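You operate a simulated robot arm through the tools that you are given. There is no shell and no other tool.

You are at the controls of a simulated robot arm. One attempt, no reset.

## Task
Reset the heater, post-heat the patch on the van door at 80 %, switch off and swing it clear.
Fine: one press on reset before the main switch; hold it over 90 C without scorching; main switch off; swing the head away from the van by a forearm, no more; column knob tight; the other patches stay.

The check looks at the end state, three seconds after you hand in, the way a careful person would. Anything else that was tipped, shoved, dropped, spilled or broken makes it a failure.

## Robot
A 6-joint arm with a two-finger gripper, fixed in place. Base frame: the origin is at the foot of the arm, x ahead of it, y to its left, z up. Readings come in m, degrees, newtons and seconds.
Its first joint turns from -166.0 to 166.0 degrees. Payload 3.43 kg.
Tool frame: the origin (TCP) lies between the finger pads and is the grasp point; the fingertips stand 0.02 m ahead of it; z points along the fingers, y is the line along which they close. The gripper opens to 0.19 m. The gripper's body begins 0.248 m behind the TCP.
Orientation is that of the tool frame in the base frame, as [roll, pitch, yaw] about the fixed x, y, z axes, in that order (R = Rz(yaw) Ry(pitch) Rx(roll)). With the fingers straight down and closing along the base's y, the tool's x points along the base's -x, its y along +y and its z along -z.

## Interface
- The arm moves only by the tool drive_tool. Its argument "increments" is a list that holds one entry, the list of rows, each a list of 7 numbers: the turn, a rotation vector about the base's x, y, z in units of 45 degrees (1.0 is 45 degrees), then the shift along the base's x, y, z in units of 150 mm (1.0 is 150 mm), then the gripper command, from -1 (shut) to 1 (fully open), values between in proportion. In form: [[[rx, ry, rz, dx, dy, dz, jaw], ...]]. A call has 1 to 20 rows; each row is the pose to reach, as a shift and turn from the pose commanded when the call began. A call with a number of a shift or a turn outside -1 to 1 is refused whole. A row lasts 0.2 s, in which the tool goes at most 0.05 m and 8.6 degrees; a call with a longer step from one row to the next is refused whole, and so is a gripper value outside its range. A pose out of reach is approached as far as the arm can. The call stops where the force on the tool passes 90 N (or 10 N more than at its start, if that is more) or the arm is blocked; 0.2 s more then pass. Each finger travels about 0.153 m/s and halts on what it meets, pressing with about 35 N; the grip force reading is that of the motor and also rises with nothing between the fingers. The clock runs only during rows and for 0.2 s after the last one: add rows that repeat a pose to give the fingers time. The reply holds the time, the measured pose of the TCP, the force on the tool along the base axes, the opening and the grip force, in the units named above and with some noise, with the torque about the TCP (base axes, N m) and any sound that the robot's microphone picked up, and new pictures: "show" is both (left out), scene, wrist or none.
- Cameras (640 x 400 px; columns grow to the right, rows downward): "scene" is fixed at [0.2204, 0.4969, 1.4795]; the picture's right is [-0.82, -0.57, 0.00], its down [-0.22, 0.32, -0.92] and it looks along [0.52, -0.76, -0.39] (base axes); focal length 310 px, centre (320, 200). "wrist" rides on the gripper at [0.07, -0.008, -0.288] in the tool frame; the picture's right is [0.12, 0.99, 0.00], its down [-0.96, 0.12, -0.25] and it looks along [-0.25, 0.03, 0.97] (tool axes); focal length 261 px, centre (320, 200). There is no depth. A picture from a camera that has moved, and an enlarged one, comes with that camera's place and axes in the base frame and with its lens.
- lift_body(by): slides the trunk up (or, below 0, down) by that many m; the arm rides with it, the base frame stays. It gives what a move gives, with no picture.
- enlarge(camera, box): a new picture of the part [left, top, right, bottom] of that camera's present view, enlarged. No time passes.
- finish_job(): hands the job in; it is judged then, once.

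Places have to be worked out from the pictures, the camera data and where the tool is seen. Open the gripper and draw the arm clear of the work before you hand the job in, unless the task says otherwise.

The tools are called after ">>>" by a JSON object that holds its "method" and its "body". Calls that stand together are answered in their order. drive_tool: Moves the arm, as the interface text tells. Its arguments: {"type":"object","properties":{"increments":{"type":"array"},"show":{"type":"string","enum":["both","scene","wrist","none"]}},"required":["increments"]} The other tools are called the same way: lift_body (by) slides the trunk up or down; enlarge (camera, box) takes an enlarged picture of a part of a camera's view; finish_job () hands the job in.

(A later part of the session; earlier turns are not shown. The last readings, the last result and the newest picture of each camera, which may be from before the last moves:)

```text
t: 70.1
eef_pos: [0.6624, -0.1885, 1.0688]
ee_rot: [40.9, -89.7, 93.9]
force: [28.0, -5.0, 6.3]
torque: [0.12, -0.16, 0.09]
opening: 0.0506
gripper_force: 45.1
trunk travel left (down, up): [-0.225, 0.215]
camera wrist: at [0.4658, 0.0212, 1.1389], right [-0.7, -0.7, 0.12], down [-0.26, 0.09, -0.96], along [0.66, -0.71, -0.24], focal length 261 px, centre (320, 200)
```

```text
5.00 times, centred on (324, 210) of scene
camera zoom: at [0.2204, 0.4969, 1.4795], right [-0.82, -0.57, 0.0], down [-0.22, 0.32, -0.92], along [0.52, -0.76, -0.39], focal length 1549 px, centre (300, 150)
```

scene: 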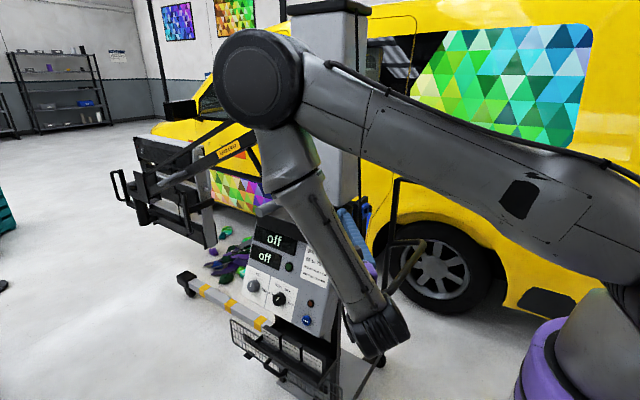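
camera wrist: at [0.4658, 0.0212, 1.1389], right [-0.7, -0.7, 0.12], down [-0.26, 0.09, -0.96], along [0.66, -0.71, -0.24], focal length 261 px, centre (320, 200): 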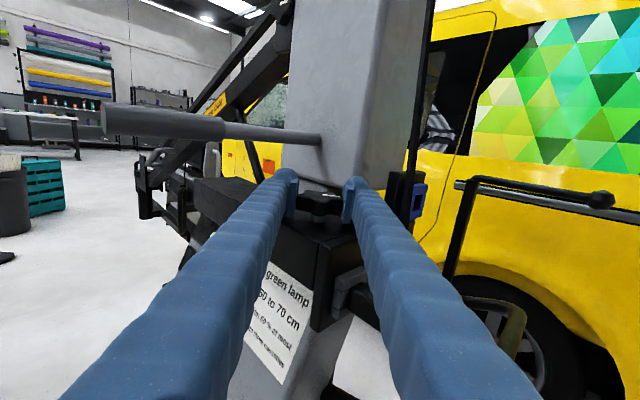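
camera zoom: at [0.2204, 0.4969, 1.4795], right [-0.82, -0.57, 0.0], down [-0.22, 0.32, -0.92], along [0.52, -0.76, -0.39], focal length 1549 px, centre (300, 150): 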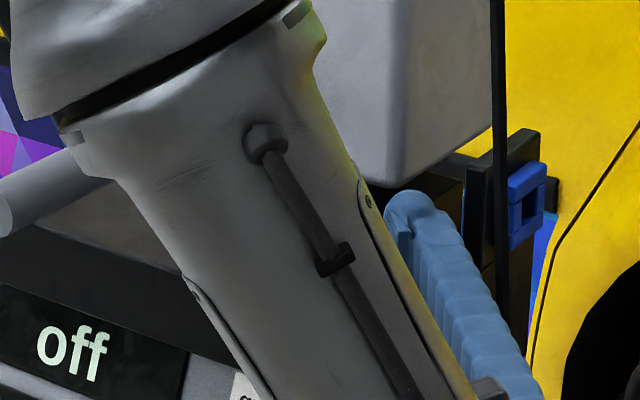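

The knob followed through 45° with modest force. I open, swing the gripper back clockwise around the knob, and regrip for a second stroke.

>>> {"method": "drive_tool", "body": {"increments": [[[0, 0, 0, 0, 0, 0, -0.5], [0, 0, 0, 0.02, -0.02, 0, -0.16], [0, 0, 0, 0.03, -0.02, 0, -0.16], [0, 0, -0.167, 0.03, -0.02, 0, -0.16], [0, 0, -0.333, 0.03, -0.02, 0, -0.16], [0, 0, -0.5, 0.03, -0.02, 0, -0.16], [0, 0, -0.667, 0.03, -0.02, 0, -0.16], [0, 0, -0.833, 0.03, -0.02, 0, -0.16], [0, 0, -1, 0.03, -0.02, 0, -0.16], [0, 0, -1, 0.03, -0.02, 0, -0.16]]], "show": "wrist"}}

>>> {"method": "enlarge", "body": {"camera": "wrist", "box": [240, 130, 400, 230]}}

```text
t: 72.3
eef_pos: [0.6645, -0.1918, 1.0692]
ee_rot: [89.4, -89.8, 0.6]
force: [0.3, -0.2, -0.3]
torque: [-0.03, 0.0, -0.01]
opening: 0.08
gripper_force: 0.0
trunk travel left (down, up): [-0.225, 0.215]
camera wrist: at [0.6746, 0.0951, 1.1407], right [-0.99, 0.0, 0.12], down [-0.12, 0.25, -0.96], along [-0.03, -0.97, -0.25], focal length 261 px, centre (320, 200)
```

wrist: 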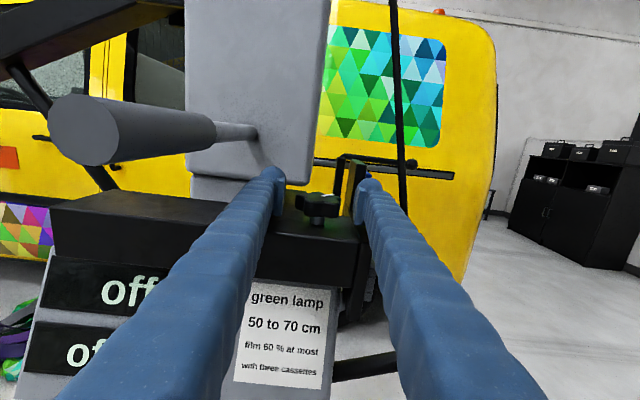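

```text
4.00 times, centred on (320, 180) of wrist
camera zoom: at [0.6746, 0.0951, 1.1407], right [-0.99, 0.0, 0.12], down [-0.12, 0.25, -0.96], along [-0.03, -0.97, -0.25], focal length 1043 px, centre (320, 280)
```

zoom: 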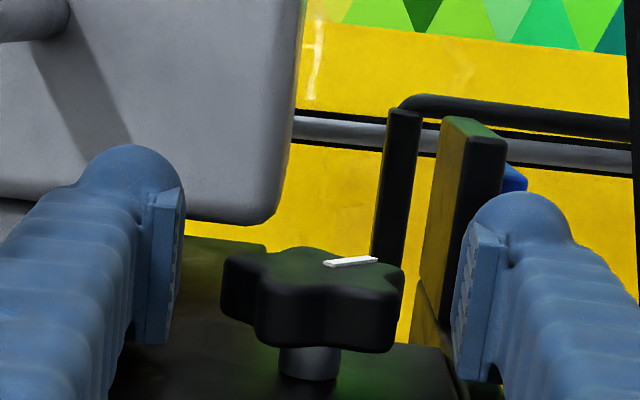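

The white mark has moved 45° as expected. I swing 30° further clockwise (open), then regrip.

>>> {"method": "drive_tool", "body": {"increments": [[[0, 0, -0.167, 0.005, -0.013, 0, -0.16], [0, 0, -0.333, 0.01, -0.027, 0, -0.16], [0, 0, -0.5, 0.01, -0.027, 0, -0.16], [0, 0, -0.667, 0.01, -0.027, 0, -0.16], [0, 0, -0.667, 0.01, -0.027, 0, -0.5], [0, 0, -0.667, 0.01, -0.027, 0, -1], [0, 0, -0.667, 0.01, -0.027, 0, -1]]], "show": "both"}}

>>> {"method": "enlarge", "body": {"camera": "wrist", "box": [240, 130, 400, 230]}}

```text
t: 73.9
eef_pos: [0.6638, -0.1945, 1.07]
ee_rot: [68.0, -89.7, -8.1]
force: [-31.6, 22.5, -10.1]
torque: [-0.03, 0.59, 0.13]
opening: 0.0487
gripper_force: 45.0
trunk travel left (down, up): [-0.225, 0.215]
camera wrist: at [0.8165, 0.0502, 1.1399], right [-0.86, 0.5, 0.12], down [0.02, 0.27, -0.96], along [-0.51, -0.82, -0.24], focal length 261 px, centre (320, 200)
```

scene: 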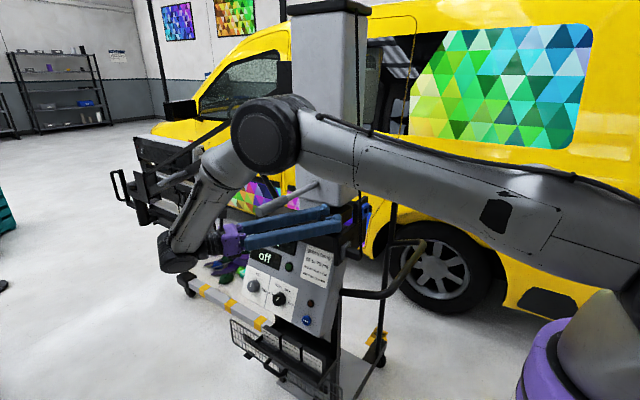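
wrist: 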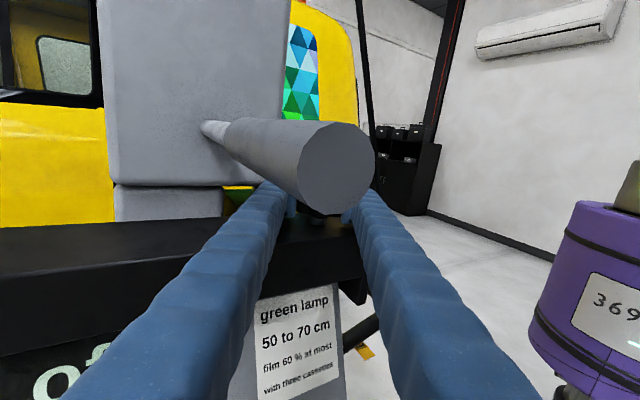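

```text
4.00 times, centred on (320, 180) of wrist
camera zoom: at [0.8165, 0.0502, 1.1399], right [-0.86, 0.5, 0.12], down [0.02, 0.27, -0.96], along [-0.51, -0.82, -0.24], focal length 1043 px, centre (320, 280)
```

zoom: 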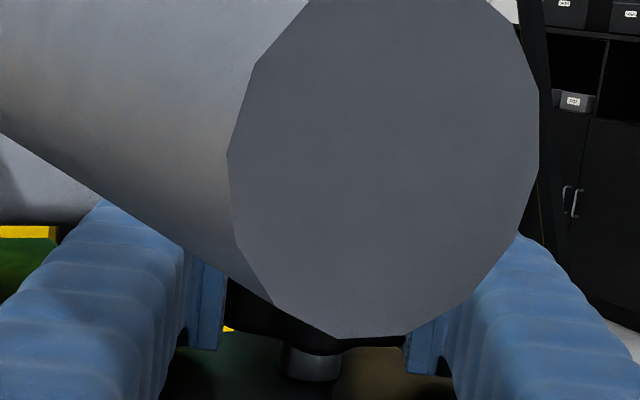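

Gripped again at azimuth 60°, with a side load of ~38 N from being 2–3 mm off-centre. I turn counter-clockwise 45° while easing that offset.

>>> {"method": "drive_tool", "body": {"increments": [[[0, 0, 0.167, -0.012, 0.005, 0, -1], [0, 0, 0.333, -0.015, 0.006, 0, -1], [0, 0, 0.5, -0.015, 0.006, 0, -1], [0, 0, 0.667, -0.015, 0.006, 0, -1], [0, 0, 0.833, -0.015, 0.006, 0, -1], [0, 0, 1, -0.015, 0.006, 0, -1], [0, 0, 1, -0.015, 0.006, 0, -1]]], "show": "wrist"}}

>>> {"method": "enlarge", "body": {"camera": "wrist", "box": [240, 130, 400, 230]}}

```text
t: 75.5
eef_pos: [0.6662, -0.1941, 1.0691]
ee_rot: [81.5, -89.8, 23.6]
force: [0.3, 23.6, -8.2]
torque: [0.93, 0.27, -0.02]
opening: 0.0485
gripper_force: 44.6
trunk travel left (down, up): [-0.225, 0.215]
camera wrist: at [0.5994, 0.0855, 1.1403], right [-0.96, -0.26, 0.12], down [-0.18, 0.21, -0.96], along [0.22, -0.94, -0.25], focal length 261 px, centre (320, 200)
```

wrist: 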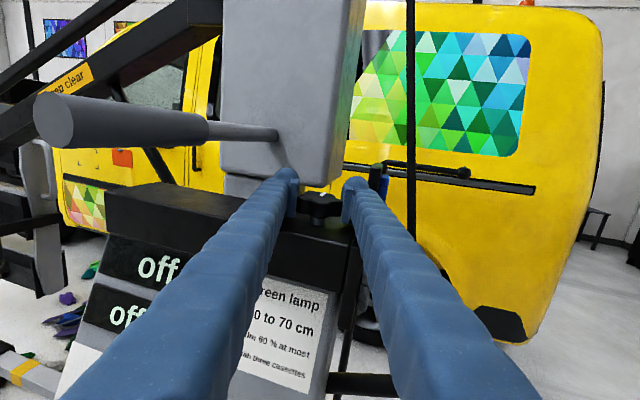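

```text
4.00 times, centred on (320, 180) of wrist
camera zoom: at [0.5994, 0.0855, 1.1403], right [-0.96, -0.26, 0.12], down [-0.18, 0.21, -0.96], along [0.22, -0.94, -0.25], focal length 1043 px, centre (320, 280)
```

zoom: 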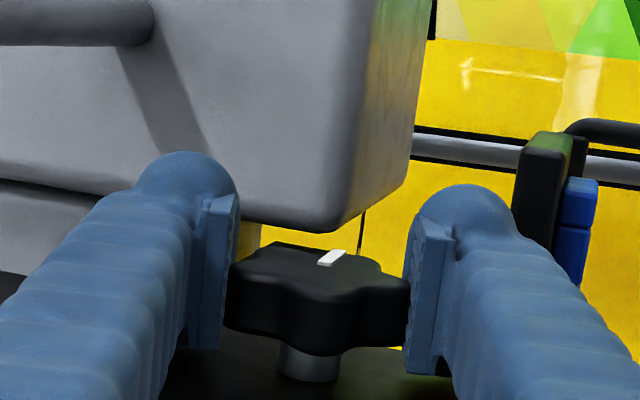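

The knob has now turned 90° in total (mark points toward the van). Another 30° to be well loosened.

>>> {"method": "drive_tool", "body": {"increments": [[[0, 0, 0.167, 0, 0.005, 0, -1], [0, 0, 0.333, 0, 0.01, 0, -1], [0, 0, 0.5, 0, 0.01, 0, -1], [0, 0, 0.667, 0, 0.01, 0, -1], [0, 0, 0.667, 0, 0.01, 0, -1]]], "show": "wrist"}}

>>> {"method": "enlarge", "body": {"camera": "wrist", "box": [240, 130, 400, 230]}}

```text
t: 76.7
eef_pos: [0.6666, -0.1935, 1.0697]
ee_rot: [72.6, -89.8, 62.5]
force: [24.9, 4.3, 5.4]
torque: [0.17, 0.22, -0.4]
opening: 0.0484
gripper_force: 45.2
trunk travel left (down, up): [-0.225, 0.215]
camera wrist: at [0.4692, 0.0156, 1.14], right [-0.7, -0.7, 0.12], down [-0.26, 0.09, -0.96], along [0.67, -0.71, -0.24], focal length 261 px, centre (320, 200)
```

wrist: 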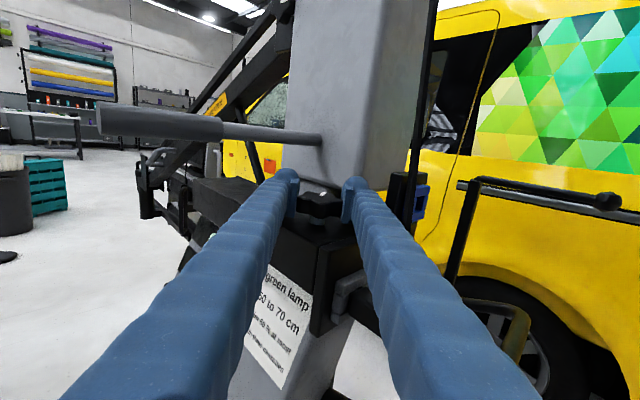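

```text
4.00 times, centred on (320, 180) of wrist
camera zoom: at [0.4692, 0.0156, 1.14], right [-0.7, -0.7, 0.12], down [-0.26, 0.09, -0.96], along [0.67, -0.71, -0.24], focal length 1043 px, centre (320, 280)
```

zoom: 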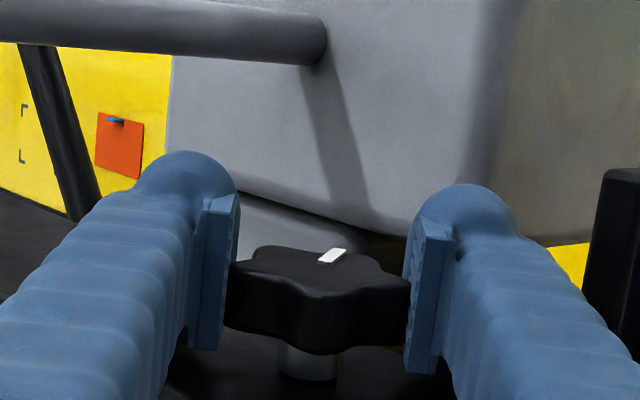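

Loosened by 120°. I open just enough to clear the lobes (the cable is near the outer finger), retreat along the tool axis, then move out to +y.

>>> {"method": "drive_tool", "body": {"increments": [[[0, 0, 0, 0, 0, 0, -0.6], [0, 0, 0, 0, 0, 0, -0.35], [0, 0, 0, -0.1, 0.1, 0, -0.35], [0, 0, 0, -0.25, 0.25, 0, -0.35], [0, 0, 0, -0.4, 0.4, 0, -0.35], [0, 0, 0, -0.48, 0.6, 0, -0.35], [0, 0, 0, -0.48, 0.8, 0, -0.35], [0, 0, 0, -0.48, 1, 0, -0.35], [0, 0, 0, -0.48, 1, 0, -0.35]]], "show": "wrist"}}

>>> {"method": "enlarge", "body": {"camera": "wrist", "box": [240, 130, 400, 230]}}

```text
t: 78.7
eef_pos: [0.5919, -0.0457, 1.0686]
ee_rot: [85.6, -89.8, 49.4]
force: [1.0, 0.0, -0.8]
torque: [0.03, -0.02, -0.05]
opening: 0.0619
gripper_force: 0.1
out of reach, approached as far as the arm can: row 3, 4, 5, 6, 7
trunk travel left (down, up): [-0.225, 0.215]
camera wrist: at [0.396, 0.1644, 1.1387], right [-0.7, -0.7, 0.12], down [-0.26, 0.09, -0.96], along [0.66, -0.71, -0.25], focal length 261 px, centre (320, 200)
```

wrist: 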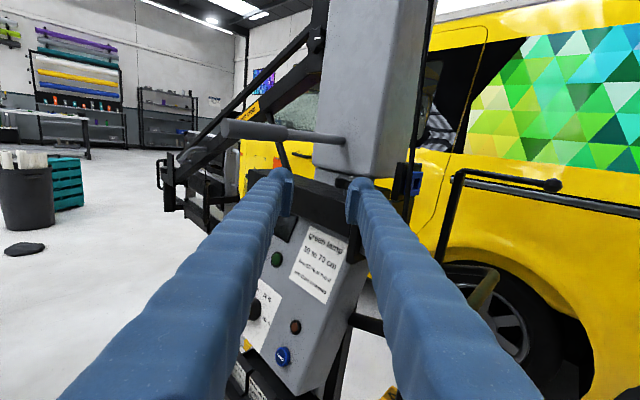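

```text
4.00 times, centred on (320, 180) of wrist
camera zoom: at [0.396, 0.1644, 1.1387], right [-0.7, -0.7, 0.12], down [-0.26, 0.09, -0.96], along [0.66, -0.71, -0.25], focal length 1043 px, centre (320, 280)
```

zoom: 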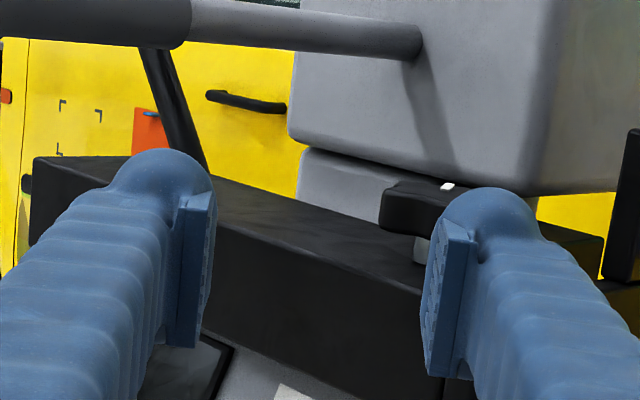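

Clear of the knob. I rotate back to point along -y and move up in front of the tiller's grip end.

>>> {"method": "drive_tool", "body": {"increments": [[[0, 0, -0.167, 0, 0.2, 0.07, -0.35], [0, 0, -0.333, 0.12, 0.4, 0.14, -0.35], [0, 0, -0.5, 0.25, 0.6, 0.22, -0.35], [0, 0, -0.667, 0.4, 0.8, 0.3, -0.35], [0, 0, -0.833, 0.55, 0.9, 0.38, -0.35], [0, 0, -1, 0.72, 0.91, 0.44, -0.35], [0, 0, -1, 0.72, 0.91, 0.44, -0.35]]], "show": "both"}}

>>> {"method": "enlarge", "body": {"camera": "wrist", "box": [160, 80, 400, 230]}}

```text
t: 80.3
eef_pos: [0.701, 0.0891, 1.1389]
ee_rot: [85.2, -89.7, 4.7]
force: [0.7, -0.2, -0.5]
torque: [-0.01, -0.01, -0.1]
opening: 0.0618
gripper_force: 0.0
trunk travel left (down, up): [-0.225, 0.215]
camera wrist: at [0.7105, 0.3772, 1.2086], right [-0.99, 0.0, 0.12], down [-0.12, 0.25, -0.96], along [-0.03, -0.97, -0.25], focal length 261 px, centre (320, 200)
```

scene: 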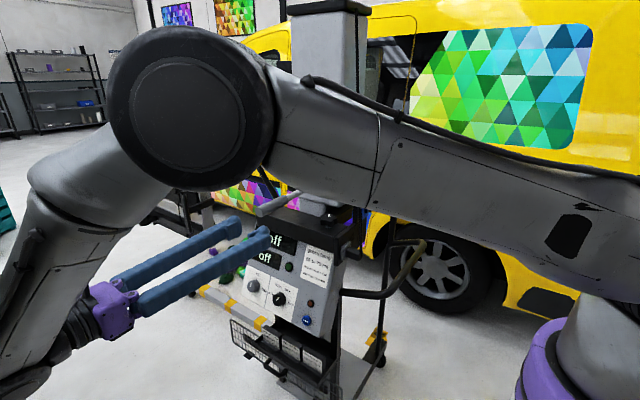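
wrist: 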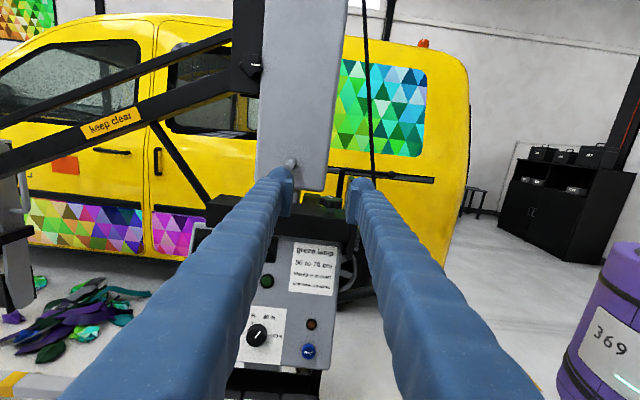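

```text
2.67 times, centred on (280, 155) of wrist
camera zoom: at [0.7105, 0.3772, 1.2086], right [-0.99, 0.0, 0.12], down [-0.12, 0.25, -0.96], along [-0.03, -0.97, -0.25], focal length 695 px, centre (427, 320)
```

zoom: 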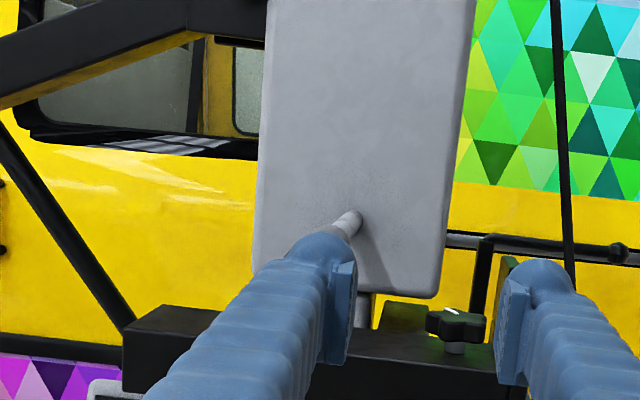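

Tiller straight ahead-left. I shift to x≈0.769, z≈1.135 and check alignment with the grip end.

>>> {"method": "drive_tool", "body": {"increments": [[[0, 0, 0, 0.2, 0, 0, -0.35], [0, 0, 0, 0.4, 0, -0.01, -0.35], [0, 0, 0, 0.45, 0, -0.02, -0.35], [0, 0, 0, 0.45, 0, -0.02, -0.35]]], "show": "wrist"}}

>>> {"method": "enlarge", "body": {"camera": "wrist", "box": [240, 120, 400, 220]}}

```text
t: 81.3
eef_pos: [0.7692, 0.0897, 1.1343]
ee_rot: [75.2, -89.8, 14.9]
force: [0.9, -0.2, -0.2]
torque: [0.01, -0.02, -0.02]
opening: 0.0617
gripper_force: 0.0
trunk travel left (down, up): [-0.225, 0.215]
camera wrist: at [0.778, 0.3788, 1.2039], right [-0.99, 0.0, 0.12], down [-0.12, 0.25, -0.96], along [-0.03, -0.97, -0.24], focal length 261 px, centre (320, 200)
```

wrist: 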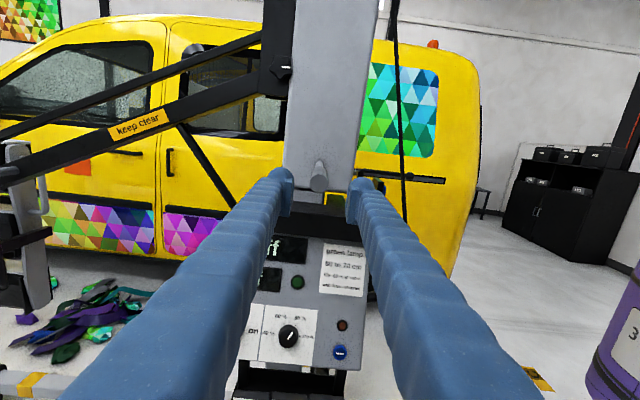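

```text
4.00 times, centred on (320, 170) of wrist
camera zoom: at [0.778, 0.3788, 1.2039], right [-0.99, 0.0, 0.12], down [-0.12, 0.25, -0.96], along [-0.03, -0.97, -0.24], focal length 1043 px, centre (320, 320)
```

zoom: 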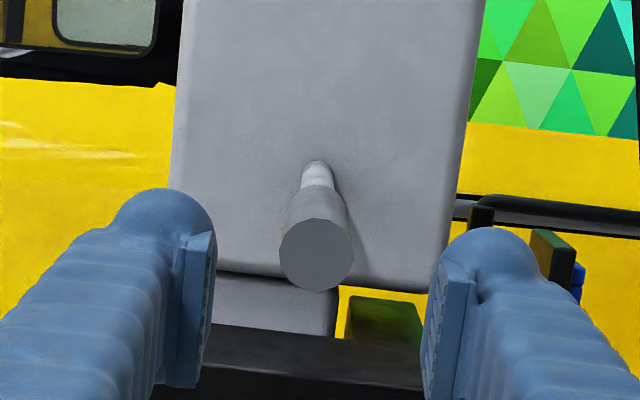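

Well aligned (tiller end at about (0.7706, -0.017, 1.130)). I advance over the grip and close gently around it.

>>> {"method": "drive_tool", "body": {"increments": [[[0, 0, 0, 0.01, -0.2, -0.02, -0.35], [0, 0, 0, 0.01, -0.4, -0.02, -0.35], [0, 0, 0, 0.01, -0.6, -0.02, -0.35], [0, 0, 0, 0.01, -0.8, -0.02, -0.35], [0, 0, 0, 0.01, -0.93, -0.02, -0.35], [0, 0, 0, 0.01, -0.93, -0.02, -0.35]]], "show": "wrist"}}

>>> {"method": "enlarge", "body": {"camera": "wrist", "box": [240, 120, 400, 220]}}

>>> {"method": "enlarge", "body": {"camera": "scene", "box": [100, 110, 260, 210]}}

```text
t: 82.7
eef_pos: [0.7697, -0.0489, 1.1285]
ee_rot: [82.0, -89.7, 8.0]
force: [0.0, -0.3, 0.0]
torque: [0.01, 0.0, -0.03]
opening: 0.0617
gripper_force: 0.1
trunk travel left (down, up): [-0.225, 0.215]
camera wrist: at [0.7788, 0.2396, 1.1991], right [-0.99, 0.0, 0.12], down [-0.12, 0.25, -0.96], along [-0.03, -0.97, -0.25], focal length 261 px, centre (320, 200)
```

wrist: 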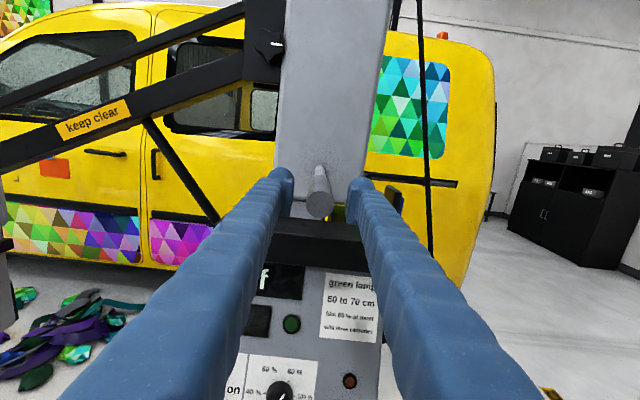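

```text
4.00 times, centred on (320, 170) of wrist
camera zoom: at [0.7788, 0.2396, 1.1991], right [-0.99, 0.0, 0.12], down [-0.12, 0.25, -0.96], along [-0.03, -0.97, -0.25], focal length 1043 px, centre (320, 320)
```

zoom: 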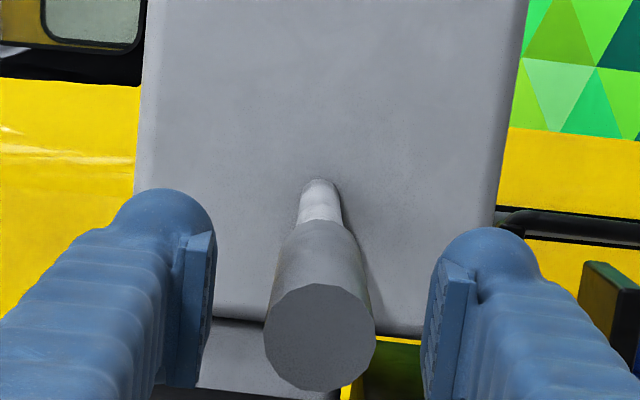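

```text
4.00 times, centred on (180, 160) of scene
camera zoom: at [0.2204, 0.4969, 1.4795], right [-0.82, -0.57, 0.0], down [-0.22, 0.32, -0.92], along [0.52, -0.76, -0.39], focal length 1239 px, centre (880, 360)
```

zoom: 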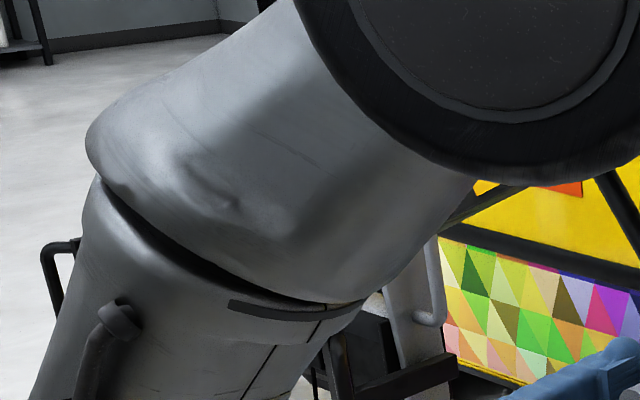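

Grip end lies between the pads. I close on it and make a small test swing of about 4° (pushing the tiller toward -x) to see whether the column is free.

>>> {"method": "drive_tool", "body": {"increments": [[[0, 0, 0, 0, 0, 0, -0.6], [0, 0, 0, 0, 0, 0, -1], [0, 0, 0, 0, 0, 0, -1], [0, 0, 0.022, -0.038, -0.0003, 0, -1], [0, 0, 0.044, -0.077, -0.0013, 0, -1], [0, 0, 0.067, -0.115, -0.003, 0, -1], [0, 0, 0.089, -0.153, -0.0053, 0, -1], [0, 0, 0.089, -0.153, -0.0053, 0, -1]]], "show": "wrist"}}

```text
t: 84.5
eef_pos: [0.7362, -0.0515, 1.1283]
ee_rot: [104.2, -89.7, -10.7]
force: [-57.9, -37.7, -17.6]
torque: [-0.15, -0.23, 1.44]
opening: 0.0283
gripper_force: 44.9
trunk travel left (down, up): [-0.225, 0.215]
camera wrist: at [0.7292, 0.2357, 1.2001], right [-0.99, -0.06, 0.13], down [-0.14, 0.24, -0.96], along [0.02, -0.97, -0.25], focal length 261 px, centre (320, 200)
```

wrist: 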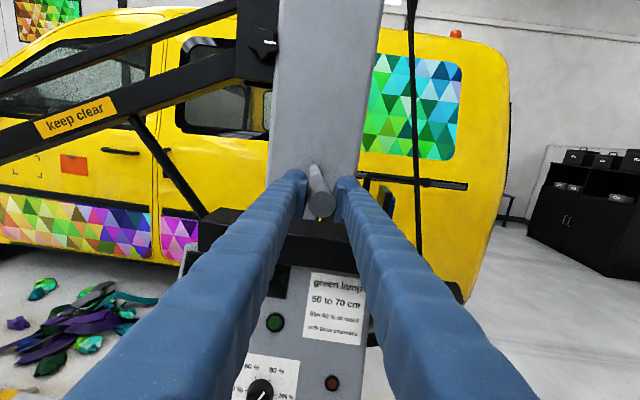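

The column is free: it followed and overshot slightly with the head's inertia. I hold still briefly to let it settle.

>>> {"method": "drive_tool", "body": {"increments": [[[0, 0, 0, 0, 0, 0, -1], [0, 0, 0, 0, 0, 0, -1], [0, 0, 0, 0, 0, 0, -1], [0, 0, 0, 0, 0, 0, -1]]], "show": "wrist"}}

>>> {"method": "enlarge", "body": {"camera": "wrist", "box": [240, 120, 400, 220]}}

```text
t: 85.5
eef_pos: [0.7429, -0.0477, 1.1299]
ee_rot: [101.7, -89.8, -7.7]
force: [24.7, -12.7, -10.7]
torque: [-0.65, 0.05, 0.38]
opening: 0.0279
gripper_force: 44.9
trunk travel left (down, up): [-0.225, 0.215]
camera wrist: at [0.7318, 0.2399, 1.2002], right [-0.99, -0.07, 0.12], down [-0.14, 0.24, -0.96], along [0.04, -0.97, -0.25], focal length 261 px, centre (320, 200)
```

wrist: 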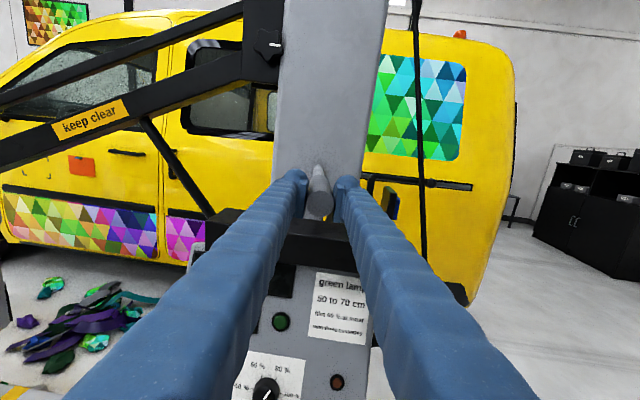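

```text
4.00 times, centred on (320, 170) of wrist
camera zoom: at [0.7318, 0.2399, 1.2002], right [-0.99, -0.07, 0.12], down [-0.14, 0.24, -0.96], along [0.04, -0.97, -0.25], focal length 1043 px, centre (320, 320)
```

zoom: 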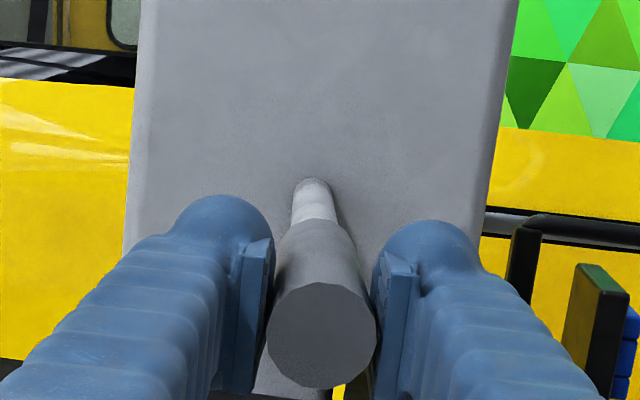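

It has settled near the commanded angle. I continue the swing slowly with a smooth start and stop, another ~10.5° (head about 0.33 m away in total).

>>> {"method": "drive_tool", "body": {"increments": [[[0, 0, 0.0021, -0.0036, -0.0003, 0, -1], [0, 0, 0.008, -0.0138, -0.001, 0, -1], [0, 0, 0.0173, -0.0298, -0.0023, 0, -1], [0, 0, 0.0294, -0.0507, -0.0041, 0, -1], [0, 0, 0.0439, -0.0758, -0.0066, 0, -1], [0, 0, 0.0604, -0.1041, -0.0098, 0, -1], [0, 0, 0.0783, -0.1349, -0.0136, 0, -1], [0, 0, 0.0972, -0.1672, -0.0181, 0, -1], [0, 0, 0.1165, -0.2003, -0.0232, 0, -1], [0, 0, 0.1358, -0.2332, -0.0289, 0, -1], [0, 0, 0.1547, -0.2651, -0.0348, 0, -1], [0, 0, 0.1726, -0.2953, -0.041, 0, -1], [0, 0, 0.1891, -0.323, -0.047, 0, -1], [0, 0, 0.2036, -0.3473, -0.0526, 0, -1], [0, 0, 0.2157, -0.3674, -0.0575, 0, -1], [0, 0, 0.225, -0.3828, -0.0614, 0, -1], [0, 0, 0.2309, -0.3926, -0.064, 0, -1], [0, 0, 0.233, -0.396, -0.065, 0, -1], [0, 0, 0.233, -0.396, -0.065, 0, -1], [0, 0, 0.233, -0.396, -0.065, 0, -1]]], "show": "both"}}

```text
t: 88.8
eef_pos: [0.6699, -0.0658, 1.1285]
ee_rot: [82.6, -88.9, 19.5]
force: [-35.3, -19.4, 6.9]
torque: [-0.97, -0.19, 1.74]
opening: 0.0302
gripper_force: 45.0
trunk travel left (down, up): [-0.225, 0.215]
stopped in row 16: the force on the tool passed its limit at 99 N (the readings are from after the stop); the commanded pose is now the measured one
camera wrist: at [0.6204, 0.2178, 1.1982], right [-0.97, -0.21, 0.14], down [-0.18, 0.21, -0.96], along [0.17, -0.96, -0.24], focal length 261 px, centre (320, 200)
```

scene: 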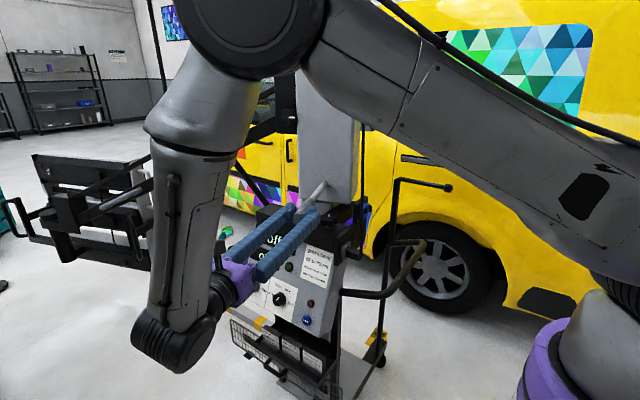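
wrist: 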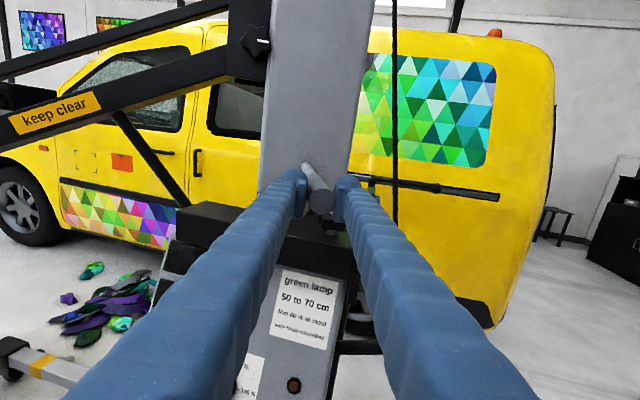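

The heavy head carried on about 2 cm further at the tiller and tripped the force stop. I hold still and let it settle.

>>> {"method": "drive_tool", "body": {"increments": [[[0, 0, 0, 0, 0, 0, -1], [0, 0, 0, 0, 0, 0, -1], [0, 0, 0, 0, 0, 0, -1], [0, 0, 0, 0, 0, 0, -1], [0, 0, 0, 0, 0, 0, -1], [0, 0, 0, 0, 0, 0, -1]]], "show": "both"}}

```text
t: 90.2
eef_pos: [0.6707, -0.0651, 1.1277]
ee_rot: [91.3, -89.1, 10.9]
force: [-34.9, -6.2, 10.2]
torque: [-0.4, 0.03, 1.34]
opening: 0.0299
gripper_force: 44.5
trunk travel left (down, up): [-0.225, 0.215]
camera wrist: at [0.62, 0.2187, 1.1971], right [-0.97, -0.21, 0.14], down [-0.18, 0.21, -0.96], along [0.17, -0.95, -0.25], focal length 261 px, centre (320, 200)
```

scene: 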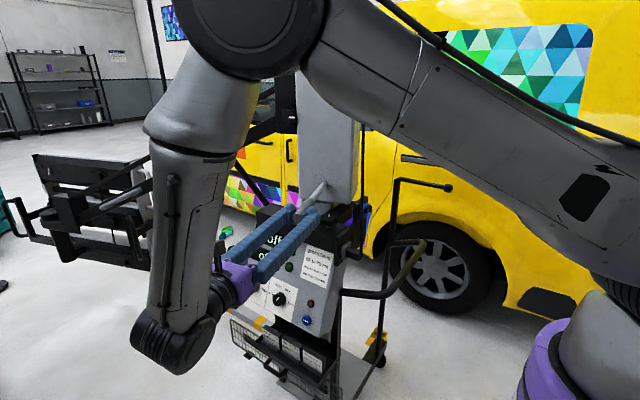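
wrist: 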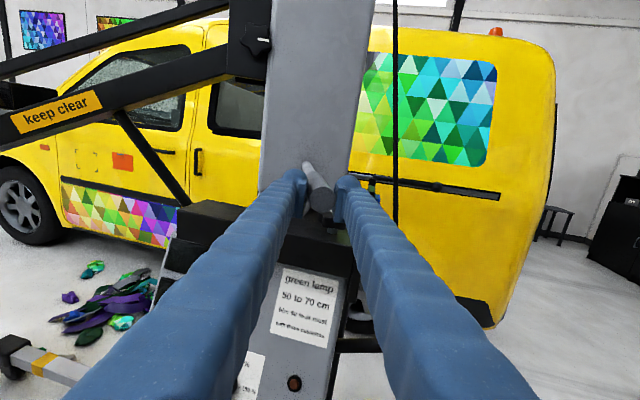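

Settled at about 18° (head moved ≈0.42 m by the image). That is a bit much for a forearm, so I bring it back gently by about 3.5°.

>>> {"method": "drive_tool", "body": {"increments": [[[0, 0, -0.002, 0.003, 0.001, 0, -1], [0, 0, -0.008, 0.012, 0.004, 0, -1], [0, 0, -0.018, 0.026, 0.009, 0, -1], [0, 0, -0.03, 0.043, 0.015, 0, -1], [0, 0, -0.042, 0.06, 0.021, 0, -1], [0, 0, -0.054, 0.077, 0.027, 0, -1], [0, 0, -0.064, 0.092, 0.032, 0, -1], [0, 0, -0.072, 0.103, 0.036, 0, -1], [0, 0, -0.077, 0.11, 0.039, 0, -1], [0, 0, -0.078, 0.113, 0.04, 0, -1], [0, 0, -0.078, 0.113, 0.04, 0, -1], [0, 0, -0.078, 0.113, 0.04, 0, -1], [0, 0, -0.078, 0.113, 0.04, 0, -1]]], "show": "both"}}

```text
t: 93.0
eef_pos: [0.6888, -0.0579, 1.1267]
ee_rot: [90.7, -88.8, 7.8]
force: [-22.9, 1.9, -13.6]
torque: [-0.41, -0.22, 1.27]
opening: 0.03
gripper_force: 45.1
trunk travel left (down, up): [-0.225, 0.215]
camera wrist: at [0.6567, 0.2279, 1.1967], right [-0.98, -0.15, 0.14], down [-0.17, 0.22, -0.96], along [0.11, -0.96, -0.25], focal length 261 px, centre (320, 200)
```

scene: 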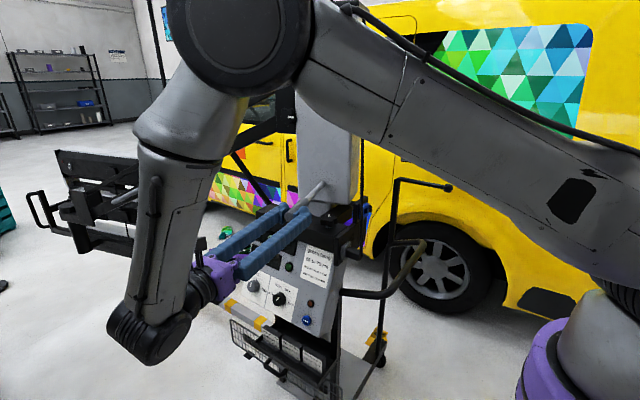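
wrist: 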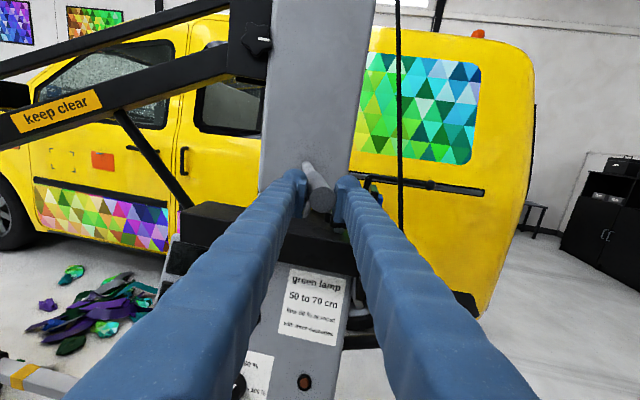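

Now about 15° (head ≈0.35 m away from its former place, by the image). I let it settle a moment, then open the jaws on the tiller and check it stays.

>>> {"method": "drive_tool", "body": {"increments": [[[0, 0, 0, 0, 0, 0, -1], [0, 0, 0, 0, 0, 0, -1], [0, 0, 0, 0, 0, 0, -1], [0, 0, 0, 0, 0, 0, -0.7], [0, 0, 0, 0, 0, 0, -0.4], [0, 0, 0, 0, 0, 0, -0.4], [0, 0, 0, 0, 0, 0, -0.4]]], "show": "both"}}

>>> {"method": "enlarge", "body": {"camera": "wrist", "box": [240, 120, 400, 220]}}

```text
t: 94.6
eef_pos: [0.6944, -0.0562, 1.1274]
ee_rot: [91.1, -89.0, 7.8]
force: [0.5, -0.4, -0.3]
torque: [0.0, 0.02, -0.02]
opening: 0.0573
gripper_force: 0.0
trunk travel left (down, up): [-0.225, 0.215]
camera wrist: at [0.6591, 0.2294, 1.1975], right [-0.98, -0.16, 0.14], down [-0.17, 0.22, -0.96], along [0.12, -0.96, -0.25], focal length 261 px, centre (320, 200)
```

scene: 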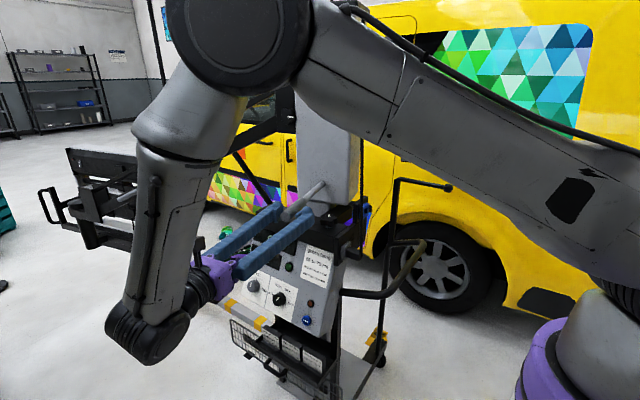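
wrist: 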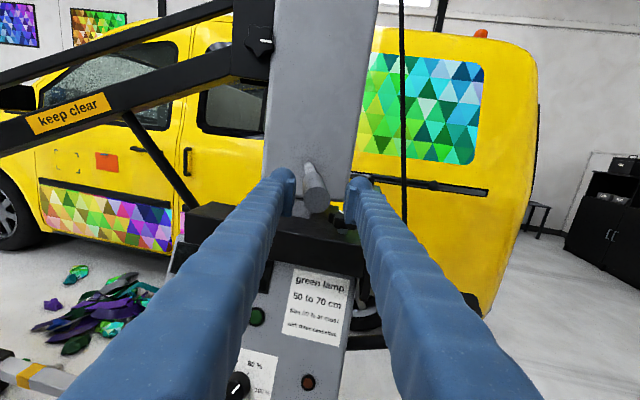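

```text
4.00 times, centred on (320, 170) of wrist
camera zoom: at [0.6591, 0.2294, 1.1975], right [-0.98, -0.16, 0.14], down [-0.17, 0.22, -0.96], along [0.12, -0.96, -0.25], focal length 1043 px, centre (320, 320)
```

zoom: 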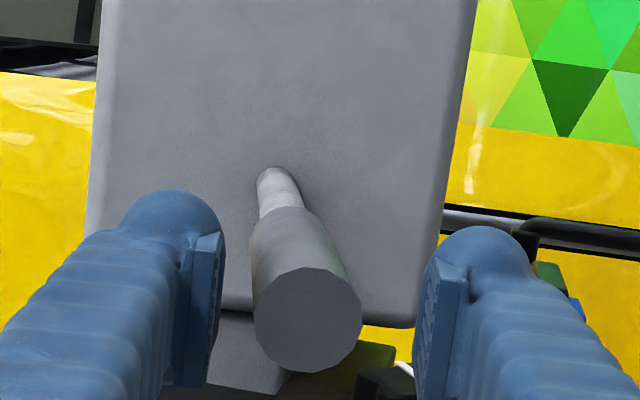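

The head eased back slightly as the grip relaxed. I wait a moment with the jaws open around the tiller to see whether it is still drifting.

>>> {"method": "drive_tool", "body": {"increments": [[[0, 0, 0, 0, 0, 0, -0.4], [0, 0, 0, 0, 0, 0, -0.4], [0, 0, 0, 0, 0, 0, -0.4], [0, 0, 0, 0, 0, 0, -0.4], [0, 0, 0, 0, 0, 0, -0.4]]], "show": "both"}}

>>> {"method": "enlarge", "body": {"camera": "wrist", "box": [240, 120, 400, 220]}}

>>> {"method": "enlarge", "body": {"camera": "scene", "box": [20, 120, 180, 220]}}

```text
t: 95.8
eef_pos: [0.6938, -0.056, 1.1269]
ee_rot: [91.3, -89.0, 7.6]
force: [-0.2, 0.2, -0.2]
torque: [-0.03, 0.0, 0.03]
opening: 0.057
gripper_force: 0.0
trunk travel left (down, up): [-0.225, 0.215]
camera wrist: at [0.659, 0.2297, 1.1975], right [-0.98, -0.16, 0.14], down [-0.17, 0.22, -0.96], along [0.12, -0.96, -0.25], focal length 261 px, centre (320, 200)
```

scene: 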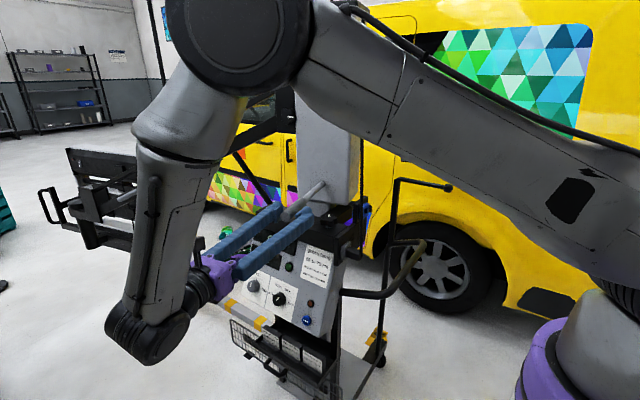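
wrist: 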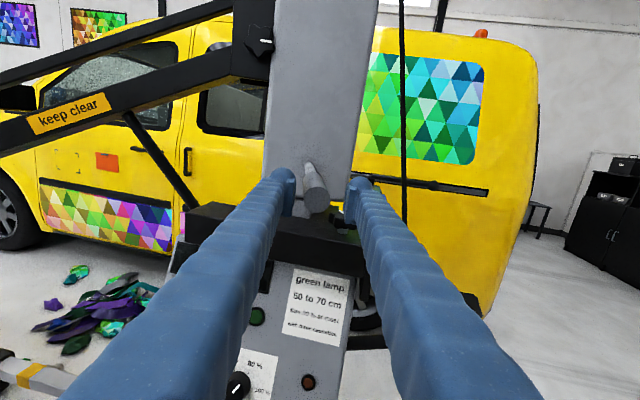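

```text
4.00 times, centred on (320, 170) of wrist
camera zoom: at [0.659, 0.2297, 1.1975], right [-0.98, -0.16, 0.14], down [-0.17, 0.22, -0.96], along [0.12, -0.96, -0.25], focal length 1043 px, centre (320, 320)
```

zoom: 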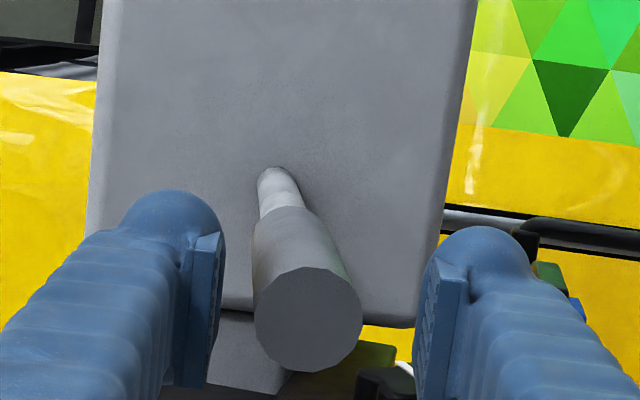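

```text
4.00 times, centred on (100, 170) of scene
camera zoom: at [0.2204, 0.4969, 1.4795], right [-0.82, -0.57, 0.0], down [-0.22, 0.32, -0.92], along [0.52, -0.76, -0.39], focal length 1239 px, centre (1200, 320)
```

zoom: 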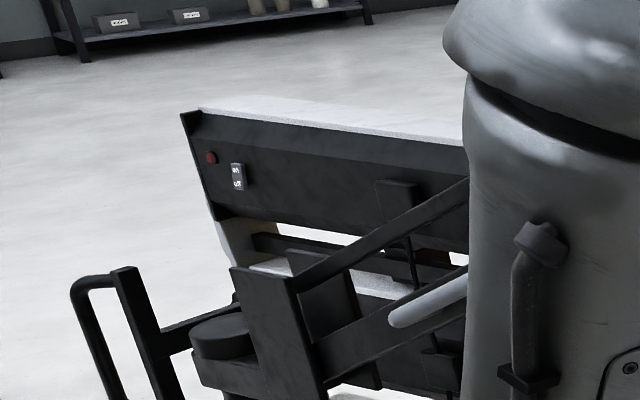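

It is stable at about 13.6°, i.e. the head roughly 0.32 m farther from the van: a forearm. Now I withdraw from the tiller, square the tool and go back down to the knob's level to tighten it.

>>> {"method": "drive_tool", "body": {"increments": [[[0, 0, 0, -0.03, 0.2, 0, -0.4], [0, 0, 0, -0.06, 0.4, 0, -0.4], [0, 0, 0, -0.09, 0.6, 0, -0.3], [0, 0, -0.1, -0.12, 0.8, -0.1, -0.3], [0, 0, -0.2, -0.15, 0.9, -0.25, -0.3], [0, 0, -0.2, -0.17, 0.9, -0.38, -0.3], [0, 0, -0.2, -0.17, 0.9, -0.38, -0.3]]], "show": "both"}}

>>> {"method": "enlarge", "body": {"camera": "wrist", "box": [240, 100, 400, 200]}}

```text
t: 97.4
eef_pos: [0.6687, 0.0788, 1.0692]
ee_rot: [90.4, -89.0, -0.4]
force: [-0.1, -0.4, -0.1]
torque: [0.0, -0.01, 0.01]
opening: 0.0667
gripper_force: 0.1
trunk travel left (down, up): [-0.225, 0.215]
camera wrist: at [0.678, 0.367, 1.1397], right [-0.99, 0.0, 0.14], down [-0.13, 0.25, -0.96], along [-0.03, -0.97, -0.25], focal length 261 px, centre (320, 200)
```

scene: 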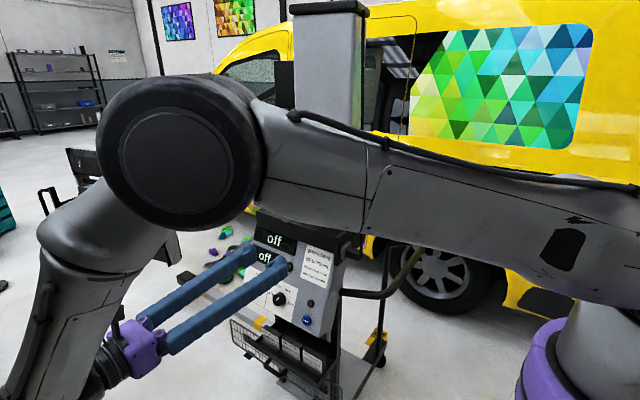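
wrist: 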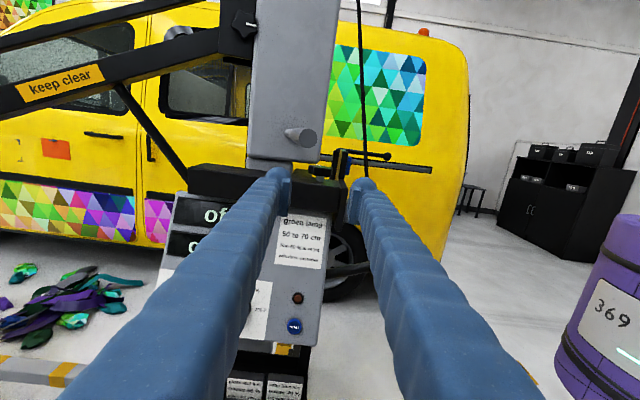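

```text
4.00 times, centred on (320, 150) of wrist
camera zoom: at [0.678, 0.367, 1.1397], right [-0.99, 0.0, 0.14], down [-0.13, 0.25, -0.96], along [-0.03, -0.97, -0.25], focal length 1043 px, centre (320, 400)
```

zoom: 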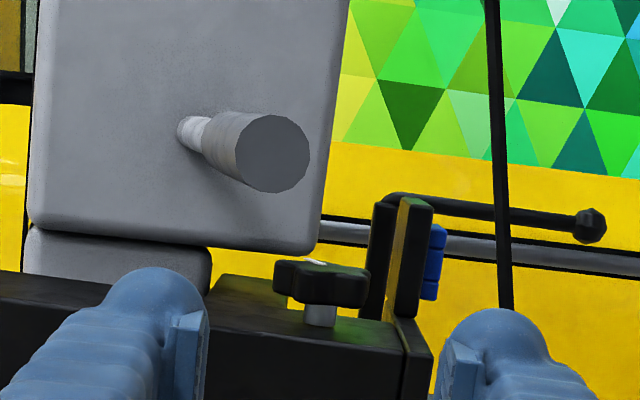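

The column is visibly rotated and stays. I advance under the tiller to the knob again.

>>> {"method": "drive_tool", "body": {"increments": [[[0, 0, 0, -0.01, -0.25, 0, -0.2], [0, 0, 0, -0.015, -0.5, 0, -0.2], [0, 0, 0, -0.015, -0.75, 0, -0.2], [0, 0, 0, -0.015, -1, 0, -0.2], [0, 0, 0, -0.015, -1, 0, -0.2]]], "show": "wrist"}}

>>> {"method": "enlarge", "body": {"camera": "wrist", "box": [240, 120, 400, 220]}}

```text
t: 98.6
eef_pos: [0.6694, -0.072, 1.0694]
ee_rot: [93.1, -89.1, -2.9]
force: [-0.1, -0.5, 0.7]
torque: [0.03, 0.02, -0.03]
opening: 0.076
gripper_force: 0.0
trunk travel left (down, up): [-0.225, 0.215]
camera wrist: at [0.6792, 0.2152, 1.1405], right [-0.99, 0.0, 0.14], down [-0.13, 0.25, -0.96], along [-0.03, -0.97, -0.25], focal length 261 px, centre (320, 200)
```

wrist: 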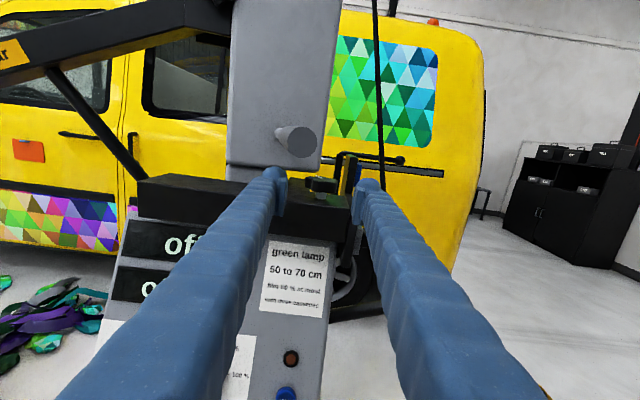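

```text
4.00 times, centred on (320, 170) of wrist
camera zoom: at [0.6792, 0.2152, 1.1405], right [-0.99, 0.0, 0.14], down [-0.13, 0.25, -0.96], along [-0.03, -0.97, -0.25], focal length 1043 px, centre (320, 320)
```

zoom: 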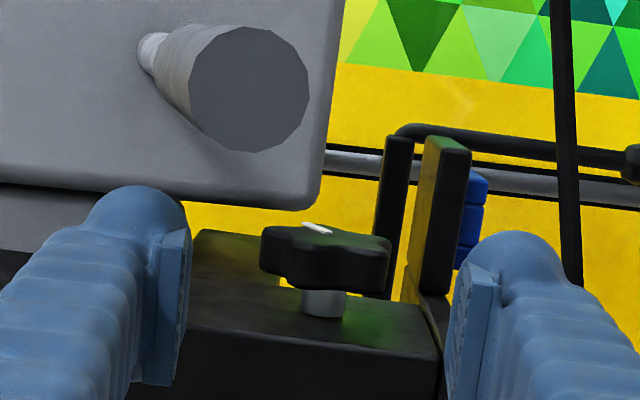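

>>> {"method": "drive_tool", "body": {"increments": [[[0, 0, 0, -0.02, -0.2, 0, -0.2], [0, 0, 0, -0.02, -0.4, 0, -0.2], [0, 0, 0, -0.02, -0.6, 0, -0.2], [0, 0, 0, -0.02, -0.72, 0, -0.2], [0, 0, 0, -0.02, -0.793, 0, -0.2], [0, 0, 0, -0.02, -0.793, 0, -0.2]]], "show": "both"}}

>>> {"method": "enlarge", "body": {"camera": "wrist", "box": [240, 130, 400, 230]}}

>>> {"method": "enlarge", "body": {"camera": "scene", "box": [260, 170, 388, 250]}}

```text
t: 100.0
eef_pos: [0.663, -0.1912, 1.0698]
ee_rot: [91.6, -89.1, -1.6]
force: [0.2, -0.3, 0.6]
torque: [-0.01, 0.04, 0.0]
opening: 0.0759
gripper_force: 0.0
trunk travel left (down, up): [-0.225, 0.215]
camera wrist: at [0.6733, 0.0968, 1.1405], right [-0.99, 0.0, 0.14], down [-0.13, 0.25, -0.96], along [-0.03, -0.97, -0.25], focal length 261 px, centre (320, 200)
```

scene: 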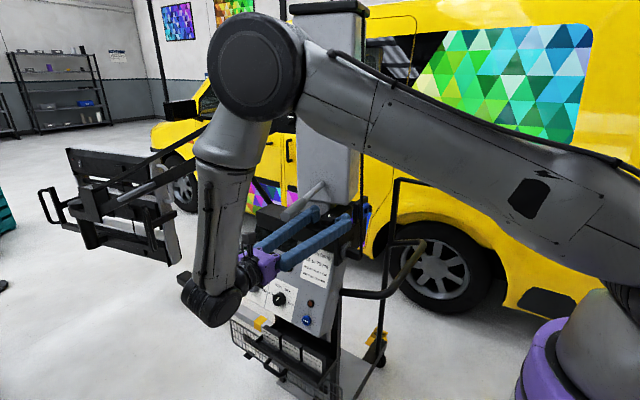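
wrist: 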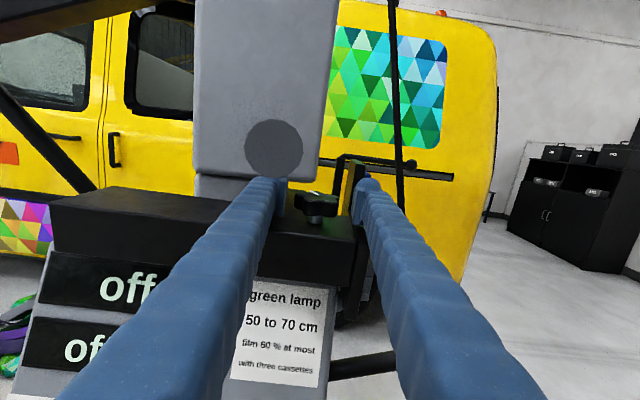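

```text
4.00 times, centred on (320, 180) of wrist
camera zoom: at [0.6733, 0.0968, 1.1405], right [-0.99, 0.0, 0.14], down [-0.13, 0.25, -0.96], along [-0.03, -0.97, -0.25], focal length 1043 px, centre (320, 280)
```

zoom: 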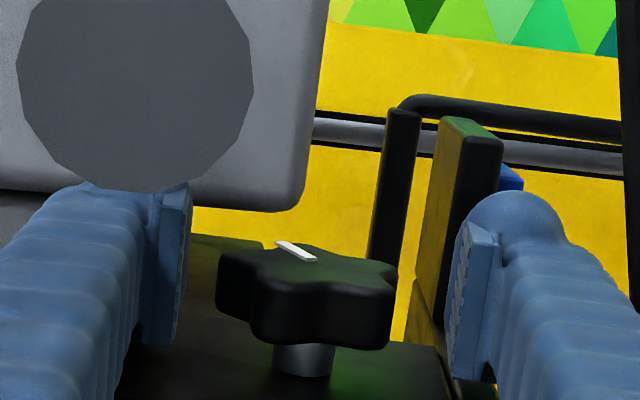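

```text
5.00 times, centred on (324, 210) of scene
camera zoom: at [0.2204, 0.4969, 1.4795], right [-0.82, -0.57, 0.0], down [-0.22, 0.32, -0.92], along [0.52, -0.76, -0.39], focal length 1549 px, centre (300, 150)
```

zoom: 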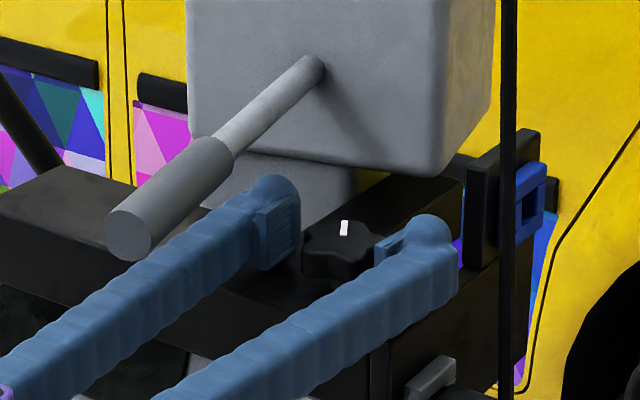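

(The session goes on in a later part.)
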